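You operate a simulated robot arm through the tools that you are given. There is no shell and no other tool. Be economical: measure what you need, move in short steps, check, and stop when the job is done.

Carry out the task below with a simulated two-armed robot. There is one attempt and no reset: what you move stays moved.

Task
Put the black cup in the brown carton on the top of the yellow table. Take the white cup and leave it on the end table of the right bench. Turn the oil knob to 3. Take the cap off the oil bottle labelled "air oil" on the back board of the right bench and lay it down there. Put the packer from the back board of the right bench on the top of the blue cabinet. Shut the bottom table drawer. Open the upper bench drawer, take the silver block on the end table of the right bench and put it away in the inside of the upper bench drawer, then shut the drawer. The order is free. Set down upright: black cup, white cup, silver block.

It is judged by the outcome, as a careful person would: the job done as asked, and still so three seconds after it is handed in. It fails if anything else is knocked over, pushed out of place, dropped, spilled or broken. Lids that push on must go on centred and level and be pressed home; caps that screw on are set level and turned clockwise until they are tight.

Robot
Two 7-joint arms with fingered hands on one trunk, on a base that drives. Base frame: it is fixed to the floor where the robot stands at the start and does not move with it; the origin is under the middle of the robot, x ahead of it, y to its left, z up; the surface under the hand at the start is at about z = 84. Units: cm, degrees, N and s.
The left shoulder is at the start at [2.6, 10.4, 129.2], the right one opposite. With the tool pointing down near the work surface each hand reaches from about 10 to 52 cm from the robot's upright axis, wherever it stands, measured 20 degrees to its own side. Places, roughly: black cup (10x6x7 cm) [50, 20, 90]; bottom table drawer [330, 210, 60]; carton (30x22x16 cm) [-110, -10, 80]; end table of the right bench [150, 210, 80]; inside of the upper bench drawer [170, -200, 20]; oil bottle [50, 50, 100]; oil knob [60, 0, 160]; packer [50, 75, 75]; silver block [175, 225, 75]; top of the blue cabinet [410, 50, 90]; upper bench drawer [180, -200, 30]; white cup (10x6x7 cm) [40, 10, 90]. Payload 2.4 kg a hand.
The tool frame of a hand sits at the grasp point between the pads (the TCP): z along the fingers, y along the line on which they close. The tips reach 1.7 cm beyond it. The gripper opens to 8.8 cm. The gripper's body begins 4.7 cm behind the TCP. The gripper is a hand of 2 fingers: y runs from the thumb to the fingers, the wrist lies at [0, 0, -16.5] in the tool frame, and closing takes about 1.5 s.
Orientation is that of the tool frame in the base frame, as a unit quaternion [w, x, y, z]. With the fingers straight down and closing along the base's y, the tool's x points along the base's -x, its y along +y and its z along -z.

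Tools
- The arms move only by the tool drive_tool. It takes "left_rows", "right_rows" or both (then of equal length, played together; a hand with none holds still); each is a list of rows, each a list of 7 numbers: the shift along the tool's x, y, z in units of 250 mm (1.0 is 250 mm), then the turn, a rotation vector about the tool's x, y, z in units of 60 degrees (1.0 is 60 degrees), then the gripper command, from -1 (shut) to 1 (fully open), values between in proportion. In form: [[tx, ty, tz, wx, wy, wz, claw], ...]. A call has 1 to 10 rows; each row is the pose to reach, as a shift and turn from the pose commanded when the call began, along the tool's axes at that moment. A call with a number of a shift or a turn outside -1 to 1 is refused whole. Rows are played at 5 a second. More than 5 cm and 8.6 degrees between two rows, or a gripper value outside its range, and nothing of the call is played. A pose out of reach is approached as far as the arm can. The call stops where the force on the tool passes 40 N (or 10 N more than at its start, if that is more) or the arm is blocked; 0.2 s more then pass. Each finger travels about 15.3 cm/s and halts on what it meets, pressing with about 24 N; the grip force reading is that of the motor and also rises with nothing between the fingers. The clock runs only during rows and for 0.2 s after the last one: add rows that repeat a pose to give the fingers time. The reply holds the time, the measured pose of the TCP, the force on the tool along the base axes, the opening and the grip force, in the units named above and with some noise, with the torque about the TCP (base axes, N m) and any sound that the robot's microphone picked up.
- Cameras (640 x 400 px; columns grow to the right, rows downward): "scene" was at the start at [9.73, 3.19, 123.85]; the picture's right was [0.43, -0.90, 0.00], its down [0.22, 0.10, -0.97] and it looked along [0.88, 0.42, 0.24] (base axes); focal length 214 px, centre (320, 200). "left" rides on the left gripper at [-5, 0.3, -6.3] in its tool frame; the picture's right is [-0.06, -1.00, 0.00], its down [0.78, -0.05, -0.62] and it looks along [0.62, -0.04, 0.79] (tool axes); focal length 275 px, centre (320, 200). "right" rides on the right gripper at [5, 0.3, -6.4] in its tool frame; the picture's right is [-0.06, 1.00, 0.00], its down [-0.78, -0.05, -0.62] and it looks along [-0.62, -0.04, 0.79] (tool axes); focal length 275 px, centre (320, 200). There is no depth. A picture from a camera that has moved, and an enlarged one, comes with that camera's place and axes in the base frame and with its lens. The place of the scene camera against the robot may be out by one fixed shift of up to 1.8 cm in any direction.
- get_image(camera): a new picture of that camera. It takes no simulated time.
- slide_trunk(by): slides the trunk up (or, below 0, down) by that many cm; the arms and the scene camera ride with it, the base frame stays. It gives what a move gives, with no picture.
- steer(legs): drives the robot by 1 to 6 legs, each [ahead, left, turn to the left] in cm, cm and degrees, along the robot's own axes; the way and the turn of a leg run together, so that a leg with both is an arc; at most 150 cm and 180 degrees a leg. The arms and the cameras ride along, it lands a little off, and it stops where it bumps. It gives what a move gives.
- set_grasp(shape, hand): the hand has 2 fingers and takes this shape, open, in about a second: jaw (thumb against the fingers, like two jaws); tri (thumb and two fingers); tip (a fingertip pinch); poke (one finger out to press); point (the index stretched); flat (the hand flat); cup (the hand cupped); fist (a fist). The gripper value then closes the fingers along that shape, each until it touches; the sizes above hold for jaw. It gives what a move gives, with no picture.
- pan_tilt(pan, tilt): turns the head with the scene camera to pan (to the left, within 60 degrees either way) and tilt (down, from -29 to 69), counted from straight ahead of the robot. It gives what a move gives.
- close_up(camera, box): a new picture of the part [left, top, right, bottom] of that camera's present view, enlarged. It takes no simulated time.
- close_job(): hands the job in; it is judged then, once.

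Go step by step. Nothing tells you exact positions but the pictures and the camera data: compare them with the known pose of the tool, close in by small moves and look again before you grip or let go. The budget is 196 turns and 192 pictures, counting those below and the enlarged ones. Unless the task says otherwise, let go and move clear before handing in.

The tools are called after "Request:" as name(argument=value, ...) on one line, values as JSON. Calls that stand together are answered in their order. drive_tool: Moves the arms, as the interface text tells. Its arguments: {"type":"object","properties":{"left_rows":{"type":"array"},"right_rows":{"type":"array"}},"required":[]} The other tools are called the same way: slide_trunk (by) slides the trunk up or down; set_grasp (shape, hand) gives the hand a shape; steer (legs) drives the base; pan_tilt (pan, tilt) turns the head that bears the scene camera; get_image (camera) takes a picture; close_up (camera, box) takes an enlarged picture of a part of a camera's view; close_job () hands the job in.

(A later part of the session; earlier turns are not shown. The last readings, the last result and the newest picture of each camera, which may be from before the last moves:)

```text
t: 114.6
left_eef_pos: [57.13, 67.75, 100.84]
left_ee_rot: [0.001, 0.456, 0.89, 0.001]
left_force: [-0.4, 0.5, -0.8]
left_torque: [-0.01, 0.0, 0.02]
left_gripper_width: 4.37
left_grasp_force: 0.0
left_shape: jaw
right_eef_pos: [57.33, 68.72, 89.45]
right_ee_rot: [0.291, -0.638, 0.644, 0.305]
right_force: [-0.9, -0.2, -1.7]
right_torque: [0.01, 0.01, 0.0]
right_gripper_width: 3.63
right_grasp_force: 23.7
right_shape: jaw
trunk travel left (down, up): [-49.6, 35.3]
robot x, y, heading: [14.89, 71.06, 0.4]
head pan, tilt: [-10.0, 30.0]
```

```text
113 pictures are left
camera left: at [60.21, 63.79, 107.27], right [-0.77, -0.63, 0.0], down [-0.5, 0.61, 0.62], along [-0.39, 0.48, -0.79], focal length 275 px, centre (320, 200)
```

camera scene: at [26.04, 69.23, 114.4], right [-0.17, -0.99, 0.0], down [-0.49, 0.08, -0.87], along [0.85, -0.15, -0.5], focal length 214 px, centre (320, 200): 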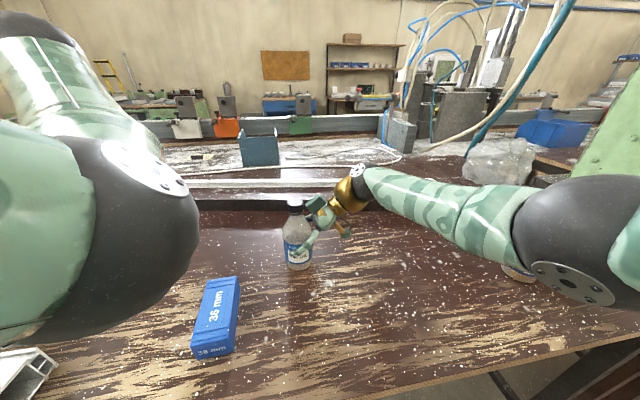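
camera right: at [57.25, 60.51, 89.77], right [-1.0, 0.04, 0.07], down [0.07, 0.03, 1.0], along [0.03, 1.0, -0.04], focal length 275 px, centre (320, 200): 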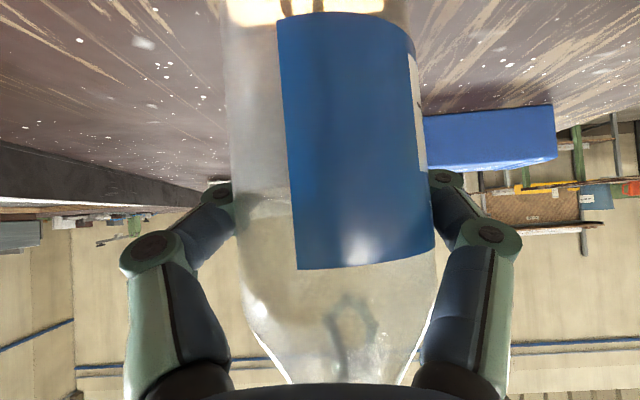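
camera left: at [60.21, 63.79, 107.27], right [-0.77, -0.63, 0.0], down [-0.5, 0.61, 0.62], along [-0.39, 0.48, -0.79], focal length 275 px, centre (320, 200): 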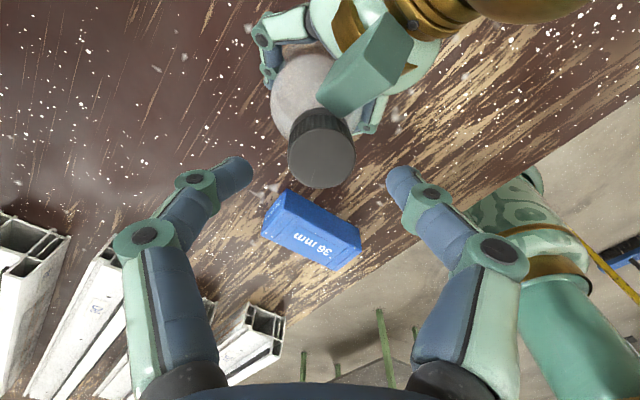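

The cap is rising. Next stroke.

Request:
drive_tool(left_rows=[[0, -0.005, 0.04, 0, 0, 0, 0], [0, -0.005, 0.085, 0, 0, 0, 0], [0, -0.005, 0.085, 0, 0, 0, -0.4], [0, -0.005, 0.085, 0, 0, 0, -0.8], [0, -0.005, 0.085, 0, 0, 0, -1], [0, -0.005, 0.085, 0, 0, 0, -1]])

Request:
drive_tool(left_rows=[[0, 0, 0, 0, 0, -0.14, -1], [0, 0, 0, 0, 0, -0.28, -1], [0, 0, -0.002, 0, 0, -0.42, -1], [0, 0, -0.004, 0, 0, -0.56, -1], [0, 0, -0.004, 0, 0, -0.7, -1], [0, 0, -0.004, 0, 0, -0.84, -1], [0, 0, -0.004, 0, 0, -0.98, -1]])

Request:
drive_tool(left_rows=[[0, 0, -0.002, 0, 0, -0.14, -1], [0, 0, -0.004, 0, 0, -0.28, -1], [0, 0, -0.004, 0, 0, -0.42, -1], [0, 0, -0.006, 0, 0, -0.56, -1], [0, 0, -0.02, 0, 0, -0.7, -1], [0, 0, -0.03, 0, 0, -0.7, -1]])

Request:
get_image(camera="left")

```text
t: 116.0
left_eef_pos: [56.99, 67.59, 98.56]
left_ee_rot: [0.002, 0.455, 0.891, 0.001]
left_force: [1.0, -0.3, 0.4]
left_torque: [-0.02, -0.02, -0.02]
left_gripper_width: 2.04
left_grasp_force: 23.4
left_shape: jaw
right_eef_pos: [57.36, 68.69, 89.34]
right_ee_rot: [0.29, -0.639, 0.643, 0.306]
right_force: [-0.6, -0.1, -0.2]
right_torque: [-0.01, 0.01, 0.01]
right_gripper_width: 3.63
right_grasp_force: 24.1
right_shape: jaw
trunk travel left (down, up): [-49.6, 35.3]
robot x, y, heading: [14.78, 71.3, 0.0]
head pan, tilt: [-10.0, 30.0]
```

```text
t: 117.6
left_eef_pos: [57.04, 67.57, 98.83]
left_ee_rot: [0.002, -0.043, 0.999, 0.001]
left_force: [1.9, 2.2, -2.5]
left_torque: [0.1, 0.01, -0.04]
left_gripper_width: 2.01
left_grasp_force: 24.1
left_shape: jaw
right_eef_pos: [57.38, 68.55, 89.38]
right_ee_rot: [0.29, -0.639, 0.644, 0.305]
right_force: [-3.0, -4.2, 3.3]
right_torque: [0.06, -0.12, 0.05]
right_gripper_width: 3.61
right_grasp_force: 23.9
right_shape: jaw
trunk travel left (down, up): [-49.6, 35.3]
robot x, y, heading: [14.78, 70.86, 0.3]
head pan, tilt: [-10.0, 30.0]
```

```text
t: 119.0
left_eef_pos: [56.96, 67.6, 99.44]
left_ee_rot: [0.001, -0.397, 0.918, 0.001]
left_force: [1.1, 2.9, -1.3]
left_torque: [0.05, -0.02, 0.0]
left_gripper_width: 2.01
left_grasp_force: 23.8
left_shape: jaw
right_eef_pos: [57.4, 68.72, 89.41]
right_ee_rot: [0.29, -0.639, 0.644, 0.305]
right_force: [-0.3, -3.7, 5.5]
right_torque: [0.04, -0.05, 0.01]
right_gripper_width: 3.59
right_grasp_force: 24.2
right_shape: jaw
trunk travel left (down, up): [-49.6, 35.3]
robot x, y, heading: [15.02, 71.11, 0.1]
head pan, tilt: [-10.0, 30.0]
```

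```text
112 pictures are left
camera left: at [60.09, 71.42, 105.94], right [0.77, -0.64, 0.0], down [-0.5, -0.61, 0.62], along [-0.39, -0.48, -0.79], focal length 275 px, centre (320, 200)
```

left: 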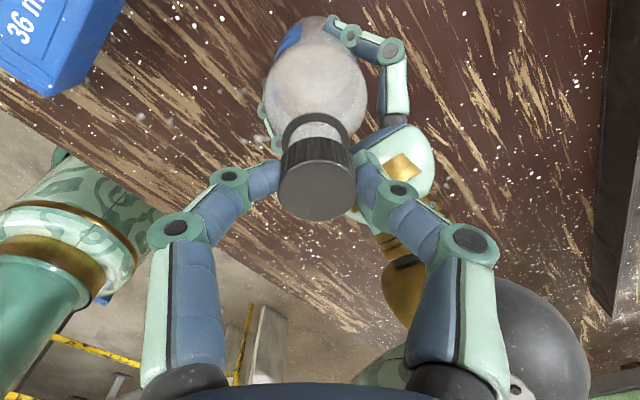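

The neck shows: the cap is coming off. I lift it clear.

Request:
drive_tool(left_rows=[[0, 0, -0.02, 0, 0, 0, -1], [0, 0, -0.06, 0, 0, 0, -1], [0, 0, -0.12, 0, 0, 0, -1], [0, 0, -0.18, 0, 0, 0, -1]])

Request:
get_image(camera="left")

```text
t: 120.0
left_eef_pos: [57.0, 67.67, 101.07]
left_ee_rot: [0.001, -0.397, 0.918, -0.001]
left_force: [-0.6, 0.7, 0.2]
left_torque: [0.01, -0.01, -0.01]
left_gripper_width: 2.0
left_grasp_force: 23.5
left_shape: jaw
left hand out of reach, approached as far as the arm can: row 3, 4
right_eef_pos: [57.36, 68.64, 89.43]
right_ee_rot: [0.289, -0.639, 0.644, 0.306]
right_force: [0.3, -0.1, -1.0]
right_torque: [-0.02, 0.03, 0.03]
right_gripper_width: 3.59
right_grasp_force: 24.4
right_shape: jaw
trunk travel left (down, up): [-49.6, 35.3]
robot x, y, heading: [14.91, 70.87, 0.1]
head pan, tilt: [-10.0, 30.0]
```

```text
111 pictures are left
camera left: at [60.2, 71.49, 107.53], right [0.77, -0.64, 0.0], down [-0.5, -0.61, 0.62], along [-0.39, -0.47, -0.79], focal length 275 px, centre (320, 200)
```

left: 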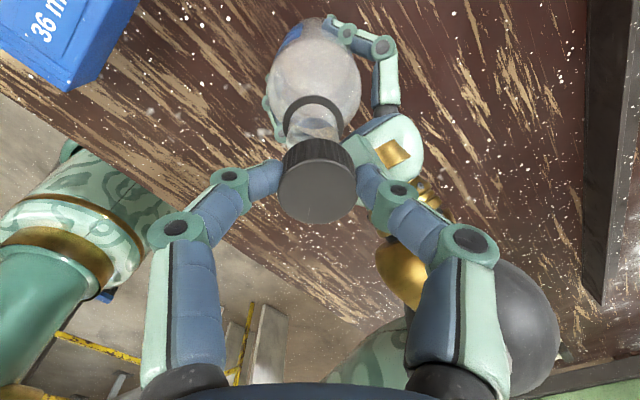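

Cap free. I carry it left and forward to a clear spot near (66, 77), then look before lowering.

Request:
drive_tool(left_rows=[[-0.13, 0, -0.01, 0, 0, 0, -1], [-0.26, 0, -0.03, 0, 0, 0, -1], [-0.39, 0, -0.04, 0, 0, 0, -1], [-0.518, -0.008, -0.04, 0, 0, 0, -1]])

Request:
get_image(camera="left")

Request:
get_image(camera="scene")

```text
t: 121.0
left_eef_pos: [66.07, 77.02, 102.19]
left_ee_rot: [0.002, -0.396, 0.918, -0.001]
left_force: [0.7, 0.1, -0.7]
left_torque: [-0.04, 0.02, -0.02]
left_gripper_width: 1.99
left_grasp_force: 24.0
left_shape: jaw
right_eef_pos: [57.46, 68.65, 89.38]
right_ee_rot: [0.29, -0.639, 0.643, 0.306]
right_force: [-0.4, 0.5, -0.5]
right_torque: [0.01, 0.0, 0.01]
right_gripper_width: 3.61
right_grasp_force: 23.9
right_shape: jaw
trunk travel left (down, up): [-49.6, 35.3]
robot x, y, heading: [14.52, 71.19, 0.1]
head pan, tilt: [-10.0, 30.0]
```

```text
110 pictures are left
camera left: at [69.12, 80.79, 108.74], right [0.77, -0.64, 0.0], down [-0.5, -0.6, 0.62], along [-0.39, -0.47, -0.79], focal length 275 px, centre (320, 200)
```

left: 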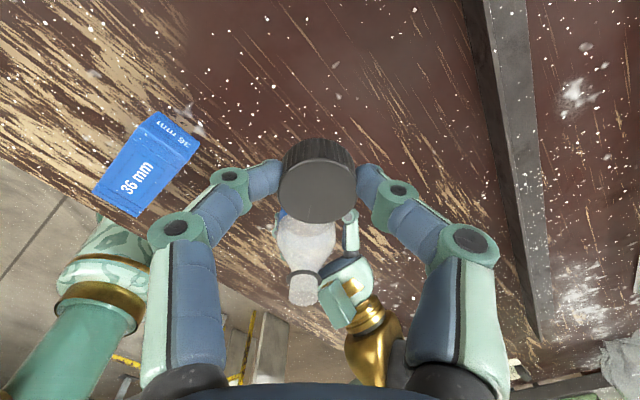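

```text
109 pictures are left
camera scene: at [26.05, 69.23, 114.4], right [-0.17, -0.99, 0.0], down [-0.49, 0.08, -0.87], along [0.85, -0.15, -0.5], focal length 214 px, centre (320, 200)
```

scene: 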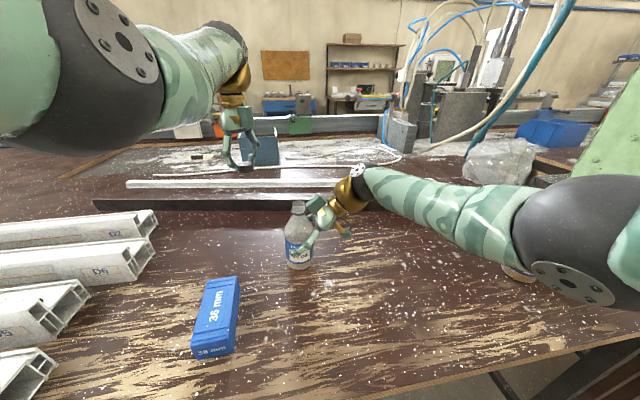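

Clear below. I lower the cap to the bench.

Request:
drive_tool(left_rows=[[0, 0, 0.18, 0, 0, 0, -1], [0, 0, 0.36, 0, 0, 0, -1], [0, 0, 0.54, 0, 0, 0, -1], [0, 0, 0.58, 0, 0, 0, -1]])

Request:
drive_tool(left_rows=[[0, 0, 0.02, 0, 0, 0, -1], [0, 0, 0.04, 0, 0, 0, -1], [0, 0, 0.06, 0, 0, 0, -1], [0, 0, 0.08, 0, 0, 0, -1]])

Request:
get_image(camera="left")

```text
t: 122.0
left_eef_pos: [64.14, 77.23, 88.98]
left_ee_rot: [0.003, -0.396, 0.918, -0.001]
left_force: [0.4, -0.5, 0.3]
left_torque: [0.03, 0.01, 0.0]
left_gripper_width: 2.01
left_grasp_force: 24.4
left_shape: jaw
left hand out of reach, approached as far as the arm can: row 3, 4
right_eef_pos: [57.32, 68.61, 89.34]
right_ee_rot: [0.29, -0.638, 0.645, 0.305]
right_force: [-0.1, 1.0, -1.6]
right_torque: [-0.01, 0.0, 0.01]
right_gripper_width: 3.59
right_grasp_force: 23.4
right_shape: jaw
trunk travel left (down, up): [-49.6, 35.3]
robot x, y, heading: [14.48, 71.17, 0.4]
head pan, tilt: [-10.0, 30.0]
```

```text
t: 123.0
left_eef_pos: [63.45, 77.65, 87.26]
left_ee_rot: [0.002, -0.396, 0.918, 0.0]
left_force: [-0.9, -0.3, 0.0]
left_torque: [0.0, 0.01, 0.02]
left_gripper_width: 1.97
left_grasp_force: 23.9
left_shape: jaw
left hand out of reach, approached as far as the arm can: row 2, 3, 4
right_eef_pos: [57.46, 68.63, 89.42]
right_ee_rot: [0.29, -0.639, 0.644, 0.306]
right_force: [-0.9, 0.2, -0.5]
right_torque: [0.0, 0.02, 0.0]
right_gripper_width: 3.58
right_grasp_force: 24.3
right_shape: jaw
trunk travel left (down, up): [-49.6, 35.3]
robot x, y, heading: [14.58, 71.08, 0.3]
head pan, tilt: [-10.0, 30.0]
```

```text
108 pictures are left
camera left: at [66.49, 81.48, 93.81], right [0.77, -0.64, 0.0], down [-0.5, -0.61, 0.62], along [-0.39, -0.47, -0.79], focal length 275 px, centre (320, 200)
```

left: 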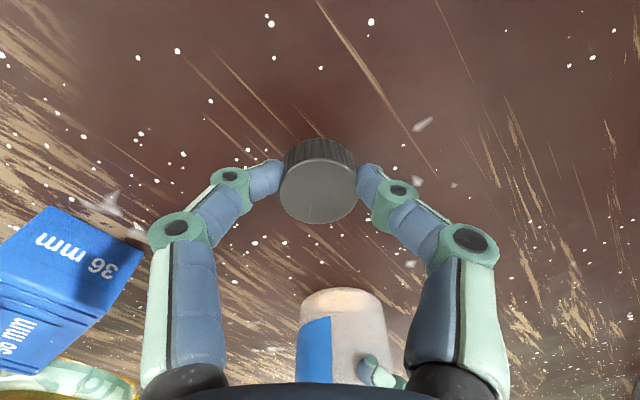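

Request:
drive_tool(left_rows=[[0.013, 0.043, 0.0, 0, 0, 0, -1], [0.026, 0.086, 0.02, 0, 0, 0, -1], [0.026, 0.086, 0.04, 0, 0, 0, -1], [0.026, 0.086, 0.06, 0, 0, 0, -1], [0.026, 0.086, 0.08, 0, 0, 0, -1]])

Request:
get_image(camera="left")

```text
t: 124.2
left_eef_pos: [61.46, 78.58, 85.63]
left_ee_rot: [0.005, -0.397, 0.918, -0.001]
left_force: [0.2, -1.2, 27.7]
left_torque: [-0.02, -0.06, -0.04]
left_gripper_width: 2.31
left_grasp_force: 24.0
left_shape: jaw
right_eef_pos: [57.23, 68.57, 89.44]
right_ee_rot: [0.29, -0.639, 0.644, 0.304]
right_force: [-0.8, 1.0, -2.0]
right_torque: [0.0, 0.01, -0.01]
right_gripper_width: 3.6
right_grasp_force: 24.2
right_shape: jaw
trunk travel left (down, up): [-49.6, 35.3]
robot x, y, heading: [14.87, 70.7, 0.4]
head pan, tilt: [-10.0, 30.0]
```

```text
107 pictures are left
camera left: at [64.51, 82.43, 92.13], right [0.77, -0.64, 0.01], down [-0.51, -0.61, 0.61], along [-0.39, -0.47, -0.79], focal length 275 px, centre (320, 200)
```

left: 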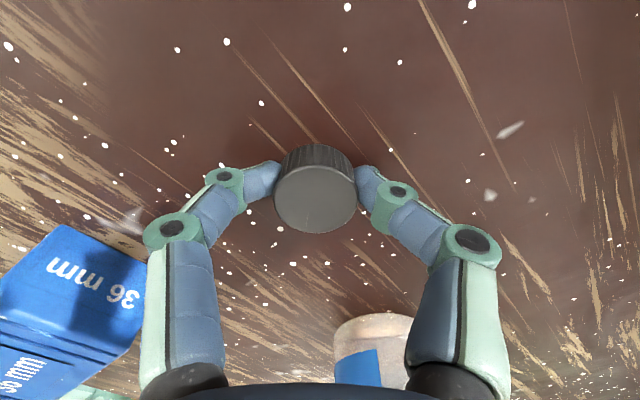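

On the bench. I ease the pressure, open slightly and lift away.

Request:
drive_tool(left_rows=[[0, 0, -0.02, 0, 0, 0, -0.6], [0, 0, -0.02, 0, 0, 0, -0.2], [0, 0, -0.02, 0, 0, 0, -0.1], [0, 0, -0.02, 0, 0, 0, -0.1], [0, 0, -0.12, 0, 0, 0, -0.1], [0, 0, -0.3, 0, 0, 0, -0.1], [0, 0, -0.48, 0, 0, 0, -0.1]])

Request:
get_image(camera="left")

```text
t: 125.8
left_eef_pos: [61.25, 78.65, 97.37]
left_ee_rot: [0.002, -0.397, 0.918, 0.0]
left_force: [0.3, 0.2, -0.4]
left_torque: [0.02, 0.02, 0.0]
left_gripper_width: 3.96
left_grasp_force: 0.0
left_shape: jaw
right_eef_pos: [57.41, 68.6, 89.49]
right_ee_rot: [0.289, -0.639, 0.644, 0.305]
right_force: [-0.6, 0.9, -0.9]
right_torque: [0.04, 0.0, -0.04]
right_gripper_width: 3.59
right_grasp_force: 23.8
right_shape: jaw
trunk travel left (down, up): [-49.6, 35.3]
robot x, y, heading: [14.46, 71.2, -0.0]
head pan, tilt: [-10.0, 30.0]
```

```text
106 pictures are left
camera left: at [64.34, 82.46, 103.82], right [0.77, -0.64, 0.0], down [-0.5, -0.61, 0.62], along [-0.39, -0.47, -0.79], focal length 275 px, centre (320, 200)
```

left: 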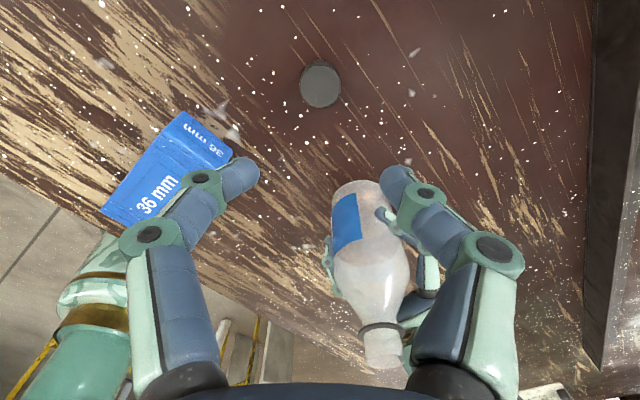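

The cap lies on the bench. Now the right hand lets the bottle go and withdraws.

Request:
drive_tool(right_rows=[[0, 0, 0, 0, 0, 0, 0], [0, 0, 0, 0, 0, 0, 0.5], [0, 0, 0, 0, 0, 0, 1], [0, 0, 0, 0, 0, 0, 1], [0, 0, -0.1, 0, 0, 0, 1], [0, 0, -0.25, 0, 0, 0, 1], [0, 0, -0.42, 0, 0, 0, 1]], left_rows=[[0, 0, -0.08, 0, 0, 0, 0], [0, 0, -0.16, 0, 0, 0, 0.5], [0.02, 0.1, -0.24, 0, 0, 0.14, 1], [0.08, 0.2, -0.24, 0, 0, 0.28, 1], [0.15, 0.3, -0.24, 0, 0, 0.42, 1], [0.22, 0.36, -0.24, 0, 0, 0.56, 1], [0.25, 0.38, -0.24, 0, 0, 0.7, 1]])

Request:
get_image(camera="left")

Request:
get_image(camera="scene")

```text
t: 127.6
left_eef_pos: [56.02, 82.61, 100.5]
left_ee_rot: [0.056, -0.051, 0.997, 0.014]
left_force: [-0.1, 0.7, 0.1]
left_torque: [0.0, 0.01, -0.01]
left_gripper_width: 8.79
left_grasp_force: 0.0
left_shape: jaw
left hand out of reach, approached as far as the arm can: row 3, 4, 5, 6, 7
right_eef_pos: [57.5, 60.69, 96.25]
right_ee_rot: [0.288, -0.64, 0.643, 0.307]
right_force: [0.7, -0.1, -0.4]
right_torque: [0.01, -0.01, 0.01]
right_gripper_width: 8.8
right_grasp_force: 0.0
right_shape: jaw
trunk travel left (down, up): [-49.6, 35.3]
robot x, y, heading: [15.11, 70.84, 0.1]
head pan, tilt: [-10.0, 30.0]
stopped in row 7 (left hand): the arm was blocked; the commanded pose is now the measured one
```

```text
105 pictures are left
camera left: at [60.16, 83.2, 107.43], right [0.17, -0.99, -0.01], down [-0.84, -0.15, 0.53], along [-0.52, -0.08, -0.85], focal length 275 px, centre (320, 200)
```

left: 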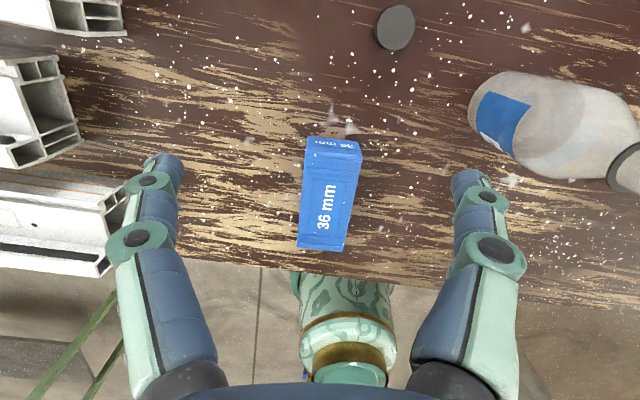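

```text
104 pictures are left
camera scene: at [26.04, 69.24, 114.4], right [-0.17, -0.99, 0.0], down [-0.49, 0.08, -0.87], along [0.85, -0.15, -0.5], focal length 214 px, centre (320, 200)
```

scene: 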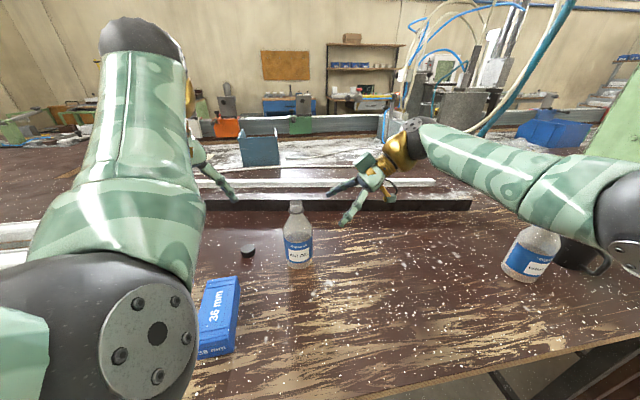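

The bottle stands open and upright. I raise the right hand, back the base 10 cm and go for the packer with the left hand.

Request:
drive_tool(right_rows=[[-0.1, 0, -0.09, 0, 0, 0, 1], [-0.2, 0, -0.18, 0, 0, 0, 1], [-0.31, 0, -0.27, 0, 0, 0, 1]])

Request:
steer(legs=[[-10, 0, 0]])

Request:
get_image(camera="left")

```text
t: 128.4
left_eef_pos: [55.92, 82.54, 100.32]
left_ee_rot: [0.055, -0.051, 0.997, 0.013]
left_force: [0.3, 0.1, 0.3]
left_torque: [-0.02, 0.0, 0.0]
left_gripper_width: 8.81
left_grasp_force: 0.0
left_shape: jaw
right_eef_pos: [57.87, 60.33, 106.42]
right_ee_rot: [0.289, -0.639, 0.643, 0.306]
right_force: [-0.6, -0.3, -0.4]
right_torque: [-0.04, -0.05, 0.01]
right_gripper_width: 8.81
right_grasp_force: 0.0
right_shape: jaw
trunk travel left (down, up): [-49.6, 35.3]
robot x, y, heading: [14.9, 70.71, 0.4]
head pan, tilt: [-10.0, 30.0]
```

```text
t: 129.6
left_eef_pos: [46.06, 82.51, 100.52]
left_ee_rot: [0.054, -0.052, 0.997, 0.014]
left_force: [0.8, -0.4, -0.3]
left_torque: [0.02, 0.0, -0.03]
left_gripper_width: 8.78
left_grasp_force: 0.1
left_shape: jaw
right_eef_pos: [48.02, 60.41, 106.38]
right_ee_rot: [0.289, -0.64, 0.643, 0.306]
right_force: [0.7, -0.2, -0.6]
right_torque: [0.01, -0.01, 0.01]
right_gripper_width: 8.79
right_grasp_force: 0.1
right_shape: jaw
trunk travel left (down, up): [-49.6, 35.3]
robot x, y, heading: [4.9, 70.84, 0.2]
head pan, tilt: [-10.0, 30.0]
```

```text
103 pictures are left
camera left: at [50.23, 83.14, 107.34], right [0.17, -0.99, -0.01], down [-0.84, -0.15, 0.53], along [-0.52, -0.08, -0.85], focal length 275 px, centre (320, 200)
```

left: 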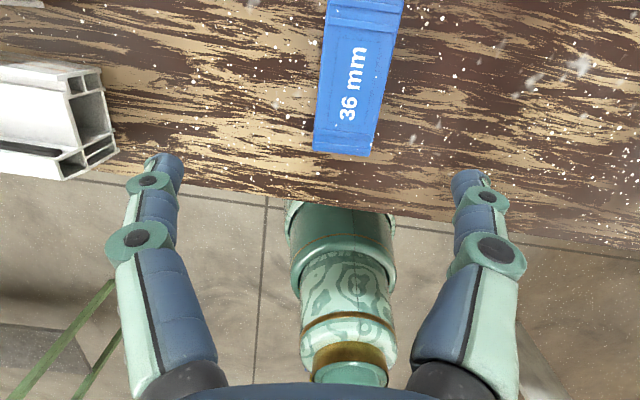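

Packer spans x 42–52, centre about (47, 80.6). I level the hand and lower over it.

Request:
drive_tool(left_rows=[[0.005, -0.03, 0.05, 0.01, 0.04, 0, 1], [0.01, -0.06, 0.15, 0.02, 0.08, 0, 1], [0.02, -0.09, 0.25, 0.032, 0.1, 0, 1], [0.02, -0.092, 0.33, 0.032, 0.1, 0, 1]])

Request:
get_image(camera="left")

```text
t: 130.6
left_eef_pos: [46.92, 81.79, 91.99]
left_ee_rot: [0.004, -0.058, 0.998, 0.006]
left_force: [-0.5, 0.5, -0.3]
left_torque: [-0.01, -0.04, 0.01]
left_gripper_width: 8.79
left_grasp_force: 0.0
left_shape: jaw
right_eef_pos: [48.12, 60.42, 106.44]
right_ee_rot: [0.29, -0.638, 0.644, 0.306]
right_force: [0.4, 0.7, 0.0]
right_torque: [0.02, 0.0, -0.02]
right_gripper_width: 8.77
right_grasp_force: 0.0
right_shape: jaw
trunk travel left (down, up): [-49.6, 35.3]
robot x, y, heading: [5.11, 70.91, 0.2]
head pan, tilt: [-10.0, 30.0]
```

```text
102 pictures are left
camera left: at [51.76, 82.57, 98.5], right [0.18, -0.98, -0.01], down [-0.78, -0.15, 0.61], along [-0.6, -0.1, -0.79], focal length 275 px, centre (320, 200)
```

left: 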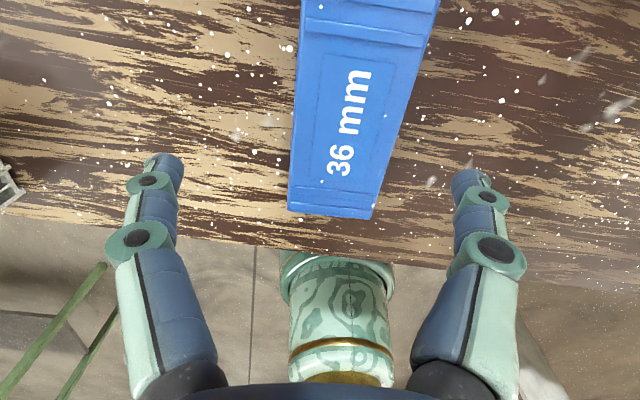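

Request:
drive_tool(left_rows=[[-0.02, -0.02, 0.1, 0, 0, -0.05, 1], [-0.04, -0.03, 0.2, 0, 0, -0.08, 1], [-0.04, -0.03, 0.215, 0, 0, -0.08, 1], [-0.04, -0.03, 0.215, 0, 0, -0.08, 0.3], [-0.04, -0.03, 0.215, 0, 0, -0.08, -0.3], [-0.04, -0.03, 0.215, 0, 0, -0.08, -0.7], [-0.04, -0.03, 0.215, 0, 0, -0.08, -0.7]])

Request:
get_image(camera="left")

```text
t: 132.2
left_eef_pos: [47.85, 79.84, 86.66]
left_ee_rot: [0.003, -0.093, 0.996, -0.006]
left_force: [0.1, -0.9, -0.4]
left_torque: [-0.03, -0.04, -0.03]
left_gripper_width: 3.81
left_grasp_force: 24.1
left_shape: jaw
right_eef_pos: [48.09, 60.42, 106.35]
right_ee_rot: [0.29, -0.639, 0.644, 0.306]
right_force: [0.7, -0.2, -0.6]
right_torque: [0.01, 0.0, -0.03]
right_gripper_width: 8.79
right_grasp_force: 0.1
right_shape: jaw
trunk travel left (down, up): [-49.6, 35.3]
robot x, y, heading: [5.05, 71.0, 0.2]
head pan, tilt: [-10.0, 30.0]
```

```text
101 pictures are left
camera left: at [52.66, 81.08, 93.15], right [0.25, -0.97, 0.01], down [-0.77, -0.19, 0.62], along [-0.59, -0.16, -0.79], focal length 275 px, centre (320, 200)
```

left: 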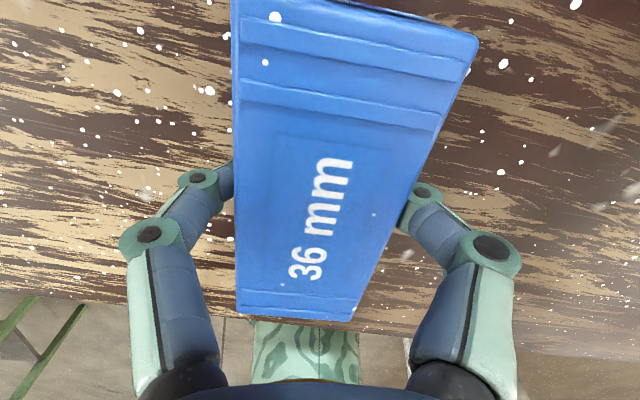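

Packer gripped. I lift it, back away and return the right hand to fingers-down.

Request:
drive_tool(left_rows=[[0, 0, -0.15, 0, 0, 0, -0.8], [0, 0, -0.3, 0, 0, 0, -0.8], [0, 0, -0.45, 0, 0, 0, -0.8], [0, 0, -0.6, 0, 0, 0, -0.8]])

Request:
steer(legs=[[-25, 0, 0]])

Request:
drive_tool(right_rows=[[0, 0, 0, 0, 0.14, 0, 1], [0, 0, 0, 0, 0.28, 0, 1], [0, 0, 0, 0, 0.42, 0, 1], [0, 0, 0, 0, 0.56, 0, 1], [0, 0, 0, 0, 0.7, 0, 1], [0, 0, 0, 0, 0.83, 0, 1]])

Request:
drive_tool(right_rows=[[0, 0, 0, 0, 0, 0.14, 1], [0, 0, 0, 0, 0, 0.28, 1], [0, 0, 0, 0, 0, 0.42, 1], [0, 0, 0, 0, 0, 0.56, 1], [0, 0, 0, 0, 0, 0.7, 1], [0, 0, 0, 0, 0, 0.84, 1], [0, 0, 0, 0, 0, 0.98, 1]])

Request:
get_image(camera="scene")

```text
t: 133.2
left_eef_pos: [48.64, 79.76, 100.57]
left_ee_rot: [0.001, -0.093, 0.996, -0.006]
left_force: [-0.7, -0.7, -1.0]
left_torque: [0.01, 0.0, 0.0]
left_gripper_width: 3.82
left_grasp_force: 23.6
left_shape: jaw
left hand out of reach, approached as far as the arm can: row 4
right_eef_pos: [48.06, 60.45, 106.4]
right_ee_rot: [0.289, -0.639, 0.643, 0.306]
right_force: [-0.1, -0.1, 0.4]
right_torque: [-0.02, 0.01, -0.02]
right_gripper_width: 8.82
right_grasp_force: 0.0
right_shape: jaw
trunk travel left (down, up): [-49.6, 35.3]
robot x, y, heading: [5.13, 71.26, 0.3]
head pan, tilt: [-10.0, 30.0]
```

```text
t: 135.0
left_eef_pos: [23.24, 79.82, 100.66]
left_ee_rot: [0.003, -0.093, 0.996, -0.006]
left_force: [0.4, 0.4, -1.4]
left_torque: [0.02, -0.02, 0.02]
left_gripper_width: 3.79
left_grasp_force: 23.6
left_shape: jaw
right_eef_pos: [22.74, 60.24, 106.38]
right_ee_rot: [0.289, -0.64, 0.642, 0.307]
right_force: [-0.4, -0.8, -0.6]
right_torque: [0.0, 0.01, 0.03]
right_gripper_width: 8.81
right_grasp_force: 0.1
right_shape: jaw
trunk travel left (down, up): [-49.6, 35.3]
robot x, y, heading: [-20.48, 70.76, 0.1]
head pan, tilt: [-10.0, 30.0]
```

```text
t: 136.4
left_eef_pos: [23.33, 79.89, 100.61]
left_ee_rot: [0.002, -0.093, 0.996, -0.005]
left_force: [-0.3, 0.3, -1.2]
left_torque: [0.0, -0.01, -0.02]
left_gripper_width: 3.83
left_grasp_force: 24.0
left_shape: jaw
right_eef_pos: [22.71, 60.27, 106.36]
right_ee_rot: [0.01, 0.708, -0.706, -0.008]
right_force: [0.0, 0.5, 0.9]
right_torque: [-0.02, 0.05, 0.02]
right_gripper_width: 8.77
right_grasp_force: 0.1
right_shape: jaw
trunk travel left (down, up): [-49.6, 35.3]
robot x, y, heading: [-20.34, 70.82, 0.0]
head pan, tilt: [-10.0, 30.0]
```

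```text
t: 138.0
left_eef_pos: [23.26, 79.88, 100.48]
left_ee_rot: [0.004, -0.093, 0.996, -0.006]
left_force: [-0.4, -0.2, -0.7]
left_torque: [0.02, -0.01, 0.0]
left_gripper_width: 3.83
left_grasp_force: 23.9
left_shape: jaw
right_eef_pos: [22.77, 60.32, 106.39]
right_ee_rot: [-0.012, -0.27, 0.963, 0.003]
right_force: [-0.4, 1.1, -0.3]
right_torque: [0.04, -0.02, 0.01]
right_gripper_width: 8.82
right_grasp_force: 0.2
right_shape: jaw
trunk travel left (down, up): [-49.6, 35.3]
robot x, y, heading: [-20.54, 71.21, 0.2]
head pan, tilt: [-10.0, 30.0]
```

```text
100 pictures are left
camera scene: at [-9.08, 69.08, 114.4], right [-0.17, -0.99, 0.0], down [-0.49, 0.08, -0.87], along [0.85, -0.15, -0.5], focal length 214 px, centre (320, 200)
```

scene: 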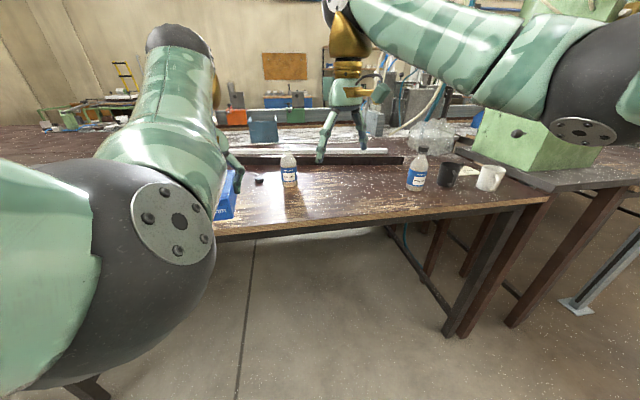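

I drive across to the cups with the hands high.

Request:
slide_trunk(by=6)

Request:
steer(legs=[[0, -42, 0], [26, 0, 0]])

Request:
drive_tool(right_rows=[[0, 0, 0, 0, 0, 0.14, 1], [0, 0, 0, 0, 0, 0.28, 1], [0, 0, 0, 0, 0, 0.42, 1], [0, 0, 0, 0, 0, 0.52, 1]])

Request:
get_image(camera="right")

Request:
get_image(camera="scene")

```text
t: 139.0
left_eef_pos: [23.37, 79.71, 106.62]
left_ee_rot: [0.004, -0.093, 0.996, -0.006]
left_force: [0.5, 0.4, -2.0]
left_torque: [0.02, 0.01, 0.04]
left_gripper_width: 3.79
left_grasp_force: 24.4
left_shape: jaw
right_eef_pos: [22.71, 60.19, 112.28]
right_ee_rot: [-0.013, -0.27, 0.963, 0.002]
right_force: [-0.3, -0.3, -0.4]
right_torque: [-0.03, -0.02, 0.0]
right_gripper_width: 8.8
right_grasp_force: 0.0
right_shape: jaw
trunk travel left (down, up): [-55.6, 29.3]
robot x, y, heading: [-20.25, 70.77, 0.1]
head pan, tilt: [-10.0, 30.0]
```

```text
t: 143.1
left_eef_pos: [49.52, 38.61, 106.45]
left_ee_rot: [0.003, -0.101, 0.995, -0.006]
left_force: [0.4, 0.2, -1.1]
left_torque: [-0.02, 0.02, -0.03]
left_gripper_width: 3.82
left_grasp_force: 24.5
left_shape: jaw
right_eef_pos: [49.23, 18.87, 112.29]
right_ee_rot: [-0.012, -0.278, 0.961, 0.004]
right_force: [-0.1, -0.9, 0.5]
right_torque: [-0.02, 0.02, 0.0]
right_gripper_width: 8.79
right_grasp_force: 0.1
right_shape: jaw
trunk travel left (down, up): [-55.6, 29.3]
robot x, y, heading: [5.46, 28.91, 1.3]
head pan, tilt: [-10.0, 30.0]
```

```text
t: 144.1
left_eef_pos: [49.58, 38.5, 106.72]
left_ee_rot: [0.003, -0.1, 0.995, -0.007]
left_force: [-0.6, -0.4, -0.9]
left_torque: [-0.02, 0.0, -0.01]
left_gripper_width: 3.83
left_grasp_force: 24.2
left_shape: jaw
right_eef_pos: [49.12, 18.97, 112.3]
right_ee_rot: [-0.013, -0.009, 1.0, 0.001]
right_force: [-0.5, 0.8, -0.5]
right_torque: [0.03, -0.03, 0.0]
right_gripper_width: 8.8
right_grasp_force: 0.0
right_shape: jaw
trunk travel left (down, up): [-55.6, 29.3]
robot x, y, heading: [5.77, 29.17, 0.9]
head pan, tilt: [-10.0, 30.0]
```

```text
99 pictures are left
camera right: at [44.45, 19.04, 118.94], right [0.05, 1.0, 0.0], down [0.8, -0.04, 0.6], along [0.6, -0.03, -0.8], focal length 275 px, centre (320, 200)
```

right: 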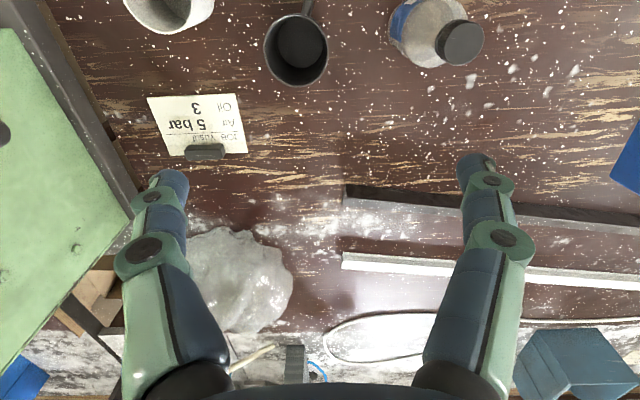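

```text
98 pictures are left
camera scene: at [17.19, 27.27, 120.43], right [-0.15, -0.99, 0.0], down [-0.49, 0.08, -0.87], along [0.86, -0.13, -0.5], focal length 214 px, centre (320, 200)
```

scene: 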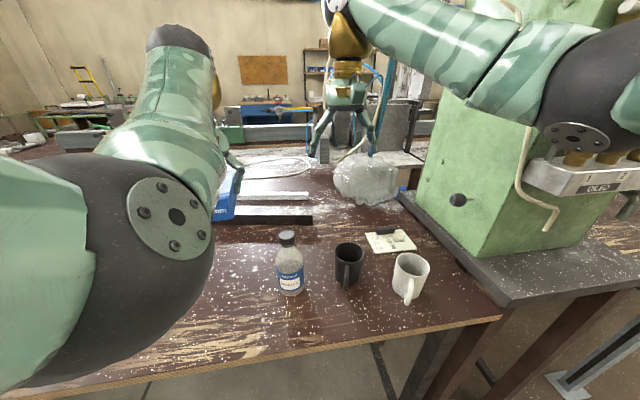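

Black cup centre near (48.2, 16.8), handle toward the robot; closing along y fits. I lower to above the rim and check.

Request:
drive_tool(right_rows=[[0.01, -0.04, 0.15, 0, -0.025, 0, 1], [0.013, -0.088, 0.3, 0, -0.025, 0, 1], [0.013, -0.088, 0.48, 0, -0.025, 0, 1], [0.013, -0.088, 0.62, 0, -0.025, 0, 1]])

Request:
get_image(camera="right")

```text
t: 145.1
left_eef_pos: [49.59, 38.45, 106.61]
left_ee_rot: [0.004, -0.102, 0.995, -0.005]
left_force: [-0.3, 0.0, -1.8]
left_torque: [0.01, 0.02, -0.03]
left_gripper_width: 3.8
left_grasp_force: 24.0
left_shape: jaw
right_eef_pos: [48.68, 16.72, 96.9]
right_ee_rot: [0.0, -0.01, 1.0, 0.001]
right_force: [-0.9, 0.3, 0.8]
right_torque: [0.03, 0.02, -0.01]
right_gripper_width: 8.78
right_grasp_force: 0.0
right_shape: jaw
trunk travel left (down, up): [-55.6, 29.3]
robot x, y, heading: [5.65, 28.76, 1.0]
head pan, tilt: [-10.0, 30.0]
```

```text
97 pictures are left
camera right: at [43.77, 16.85, 103.29], right [0.04, 1.0, 0.0], down [0.78, -0.03, 0.62], along [0.62, -0.03, -0.78], focal length 275 px, centre (320, 200)
```

right: 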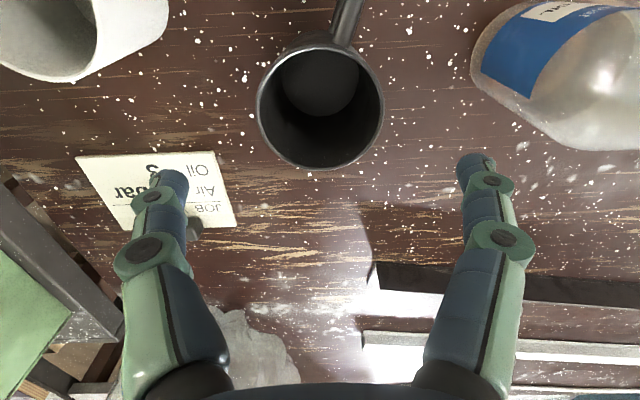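

Aligned. I lower over the cup and close.

Request:
drive_tool(right_rows=[[0.024, -0.004, 0.1, 0, 0, 0, 1], [0.024, -0.004, 0.22, 0, 0, 0, 1], [0.024, -0.004, 0.33, 0, 0, 0, 1], [0.024, -0.004, 0.33, 0, 0, 0, 0.5], [0.024, -0.004, 0.33, 0, 0, 0, 0.2], [0.024, -0.004, 0.33, 0, 0, 0, 0], [0.024, -0.004, 0.33, 0, 0, 0, -0.2], [0.024, -0.004, 0.33, 0, 0, 0, -0.2]])

Request:
get_image(camera="right")

```text
t: 146.8
left_eef_pos: [49.61, 38.56, 106.68]
left_ee_rot: [0.003, -0.102, 0.995, -0.005]
left_force: [-0.3, -0.7, -1.8]
left_torque: [0.0, -0.02, -0.01]
left_gripper_width: 3.81
left_grasp_force: 24.3
left_shape: jaw
right_eef_pos: [48.04, 16.51, 88.6]
right_ee_rot: [0.002, -0.009, 1.0, 0.0]
right_force: [-0.2, -0.2, -0.3]
right_torque: [0.0, 0.02, 0.01]
right_gripper_width: 4.63
right_grasp_force: 24.1
right_shape: jaw
trunk travel left (down, up): [-55.6, 29.3]
robot x, y, heading: [6.15, 28.98, 1.1]
head pan, tilt: [-10.0, 30.0]
```

```text
96 pictures are left
camera right: at [43.12, 16.71, 95.03], right [0.04, 1.0, 0.0], down [0.78, -0.03, 0.62], along [0.62, -0.03, -0.78], focal length 275 px, centre (320, 200)
```

right: 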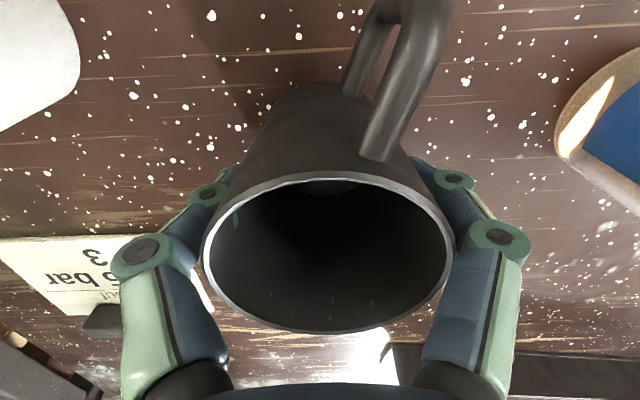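

Cup gripped. I lift it, back off and turn round toward the carton.

Request:
drive_tool(right_rows=[[0, 0, -0.15, 0, 0, 0, -0.3], [0, 0, -0.3, 0, 0, 0, -0.3], [0, 0, -0.48, 0, 0, 0, -0.3], [0, 0, -0.66, 0, 0, 0, -0.3], [0, 0, -0.8, 0, 0, 0, -0.3]])

Request:
steer(legs=[[-35, 0, 0], [0, 0, 90]])

Request:
pan_tilt(pan=20, tilt=30)

Request:
get_image(camera="scene")

```text
t: 148.1
left_eef_pos: [49.43, 38.64, 106.6]
left_ee_rot: [0.003, -0.101, 0.995, -0.005]
left_force: [-0.2, 0.1, -1.0]
left_torque: [0.0, 0.02, 0.03]
left_gripper_width: 3.82
left_grasp_force: 24.1
left_shape: jaw
right_eef_pos: [48.03, 16.47, 108.69]
right_ee_rot: [0.001, -0.01, 1.0, 0.0]
right_force: [-0.8, 0.5, -0.6]
right_torque: [0.02, -0.01, 0.02]
right_gripper_width: 4.6
right_grasp_force: 24.4
right_shape: jaw
trunk travel left (down, up): [-55.6, 29.3]
robot x, y, heading: [5.8, 29.1, 1.1]
head pan, tilt: [-10.0, 30.0]
```

```text
t: 154.2
left_eef_pos: [-39.44, 71.87, 106.6]
left_ee_rot: [-0.007, 0.777, -0.63, 0.002]
left_force: [0.5, -0.9, -1.1]
left_torque: [0.03, 0.02, 0.01]
left_gripper_width: 3.8
left_grasp_force: 23.6
left_shape: jaw
right_eef_pos: [-17.44, 70.56, 108.64]
right_ee_rot: [-0.001, 0.717, -0.697, 0.0]
right_force: [0.2, -0.7, -0.2]
right_torque: [0.01, 0.01, -0.02]
right_gripper_width: 4.62
right_grasp_force: 23.8
right_shape: jaw
trunk travel left (down, up): [-55.6, 29.3]
robot x, y, heading: [-29.68, 28.31, 91.7]
head pan, tilt: [-10.0, 30.0]
```

```text
t: 155.1
left_eef_pos: [-39.67, 72.07, 106.68]
left_ee_rot: [-0.005, 0.778, -0.628, 0.001]
left_force: [0.3, -0.7, -1.2]
left_torque: [0.03, 0.01, 0.0]
left_gripper_width: 3.84
left_grasp_force: 24.3
left_shape: jaw
right_eef_pos: [-17.43, 70.7, 108.65]
right_ee_rot: [-0.001, 0.717, -0.697, -0.001]
right_force: [0.4, 0.0, -1.2]
right_torque: [0.02, -0.01, 0.0]
right_gripper_width: 4.6
right_grasp_force: 24.1
right_shape: jaw
trunk travel left (down, up): [-55.6, 29.3]
robot x, y, heading: [-29.43, 28.52, 91.5]
head pan, tilt: [20.0, 30.0]
```

```text
95 pictures are left
camera scene: at [-29.86, 39.82, 120.46], right [1.0, -0.01, 0.0], down [-0.01, -0.5, -0.87], along [0.01, 0.87, -0.5], focal length 214 px, centre (320, 200)
```

scene: 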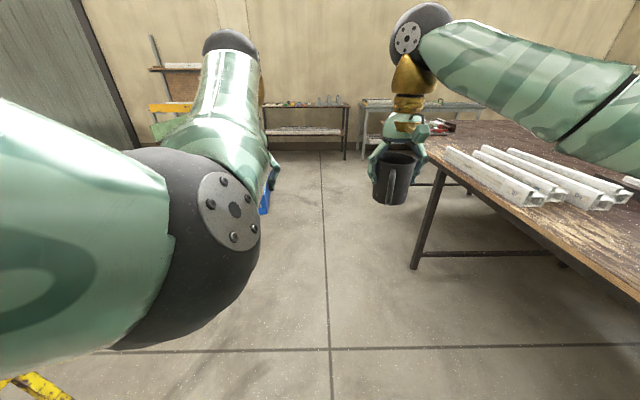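

Request:
steer(legs=[[0, 0, 60]])

Request:
get_image(camera="scene")

```text
t: 158.2
left_eef_pos: [-72.46, 40.71, 106.68]
left_ee_rot: [-0.005, 0.989, -0.149, -0.002]
left_force: [0.1, 0.1, -1.0]
left_torque: [-0.03, 0.02, 0.02]
left_gripper_width: 3.81
left_grasp_force: 23.8
left_shape: jaw
right_eef_pos: [-60.59, 59.4, 108.66]
right_ee_rot: [0.0, 0.971, -0.239, 0.0]
right_force: [-0.7, 0.6, -0.7]
right_torque: [0.01, -0.01, -0.02]
right_gripper_width: 4.58
right_grasp_force: 23.4
right_shape: jaw
trunk travel left (down, up): [-55.6, 29.3]
robot x, y, heading: [-29.77, 28.26, 152.3]
head pan, tilt: [20.0, 30.0]
```

```text
94 pictures are left
camera scene: at [-40.21, 33.81, 120.49], right [0.5, 0.87, 0.0], down [0.43, -0.25, -0.87], along [-0.75, 0.43, -0.49], focal length 214 px, centre (320, 200)
```

scene: 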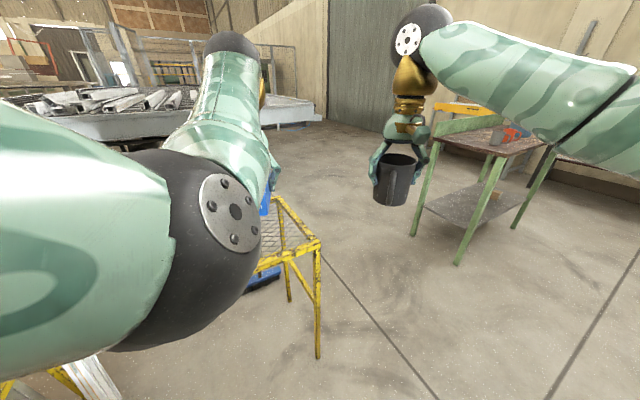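

The yellow table's near edge is about x = -85. I turn the rest of the way to face the carton.

Request:
steer(legs=[[5, 0, 0], [0, 0, 35]])

Request:
get_image(camera="scene")

Request:
get_image(camera="right")

```text
t: 160.8
left_eef_pos: [-76.45, 15.94, 106.53]
left_ee_rot: [-0.003, 0.988, 0.156, -0.003]
left_force: [0.2, 0.1, -1.6]
left_torque: [0.01, 0.0, 0.0]
left_gripper_width: 3.81
left_grasp_force: 24.1
left_shape: jaw
right_eef_pos: [-77.23, 38.57, 108.64]
right_ee_rot: [0.0, 0.998, 0.063, 0.0]
right_force: [1.2, 0.0, -0.7]
right_torque: [0.01, 0.01, 0.05]
right_gripper_width: 4.61
right_grasp_force: 23.9
right_shape: jaw
trunk travel left (down, up): [-55.6, 29.3]
robot x, y, heading: [-33.98, 30.63, -172.6]
head pan, tilt: [20.0, 30.0]
```

```text
93 pictures are left
camera scene: at [-46.16, 29.12, 120.52], right [-0.1, 1.0, 0.0], down [0.49, 0.05, -0.87], along [-0.87, -0.09, -0.49], focal length 214 px, centre (320, 200)
```

scene: 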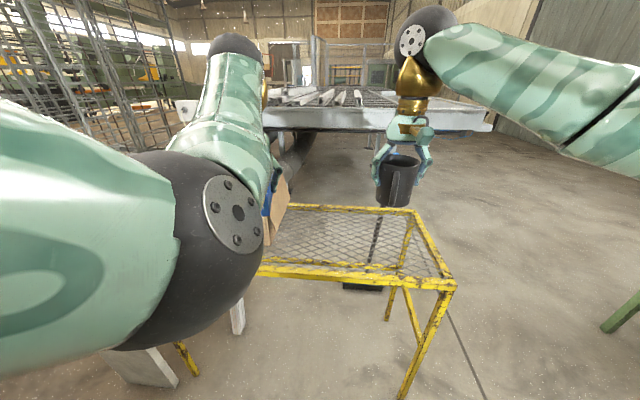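

```text
92 pictures are left
camera right: at [-72.19, 38.67, 115.08], right [0.06, -1.0, 0.0], down [-0.78, -0.05, 0.62], along [-0.62, -0.04, -0.78], focal length 275 px, centre (320, 200)
```

right: 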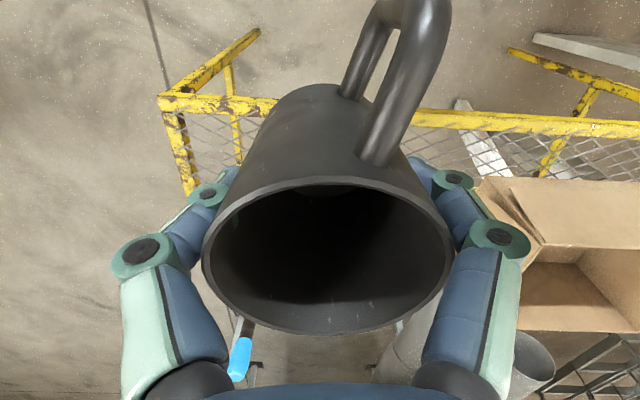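

The carton (flaps open) is to my left. I back slightly and strafe left.

Request:
steer(legs=[[-10, 0, 0], [0, 30, 0]])

Request:
get_image(camera="scene")

Request:
get_image(camera="right")

```text
t: 163.6
left_eef_pos: [-62.61, -12.98, 106.5]
left_ee_rot: [-0.001, 0.987, 0.159, -0.004]
left_force: [0.2, 0.2, -0.5]
left_torque: [0.0, 0.01, 0.04]
left_gripper_width: 3.79
left_grasp_force: 23.9
left_shape: jaw
right_eef_pos: [-63.69, 9.63, 108.72]
right_ee_rot: [0.0, 0.998, 0.064, 0.0]
right_force: [-0.7, -0.7, -0.1]
right_torque: [-0.03, -0.02, -0.03]
right_gripper_width: 4.57
right_grasp_force: 23.7
right_shape: jaw
trunk travel left (down, up): [-55.6, 29.3]
robot x, y, heading: [-20.5, 1.88, -172.8]
head pan, tilt: [20.0, 30.0]
```

```text
91 pictures are left
camera scene: at [-32.45, 0.26, 120.54], right [-0.11, 0.99, 0.0], down [0.49, 0.05, -0.87], along [-0.87, -0.1, -0.49], focal length 214 px, centre (320, 200)
```

scene: 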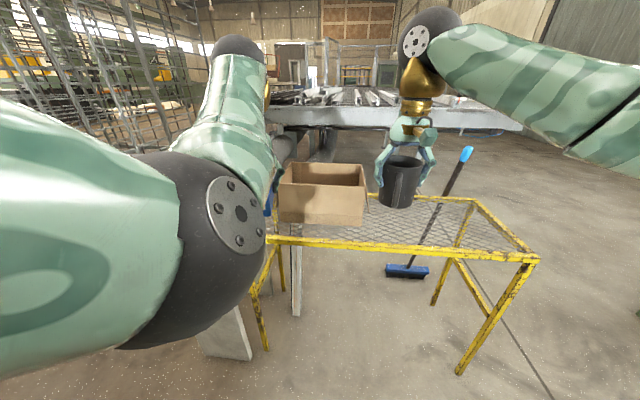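

```text
90 pictures are left
camera right: at [-58.51, 9.86, 115.09], right [0.07, -1.0, 0.0], down [-0.78, -0.05, 0.62], along [-0.62, -0.04, -0.78], focal length 275 px, centre (320, 200)
```

right: 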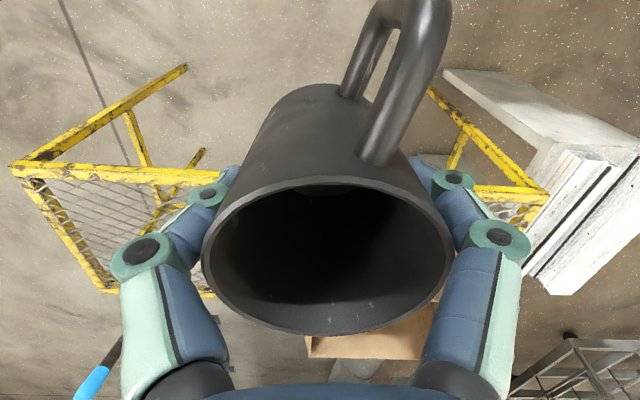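

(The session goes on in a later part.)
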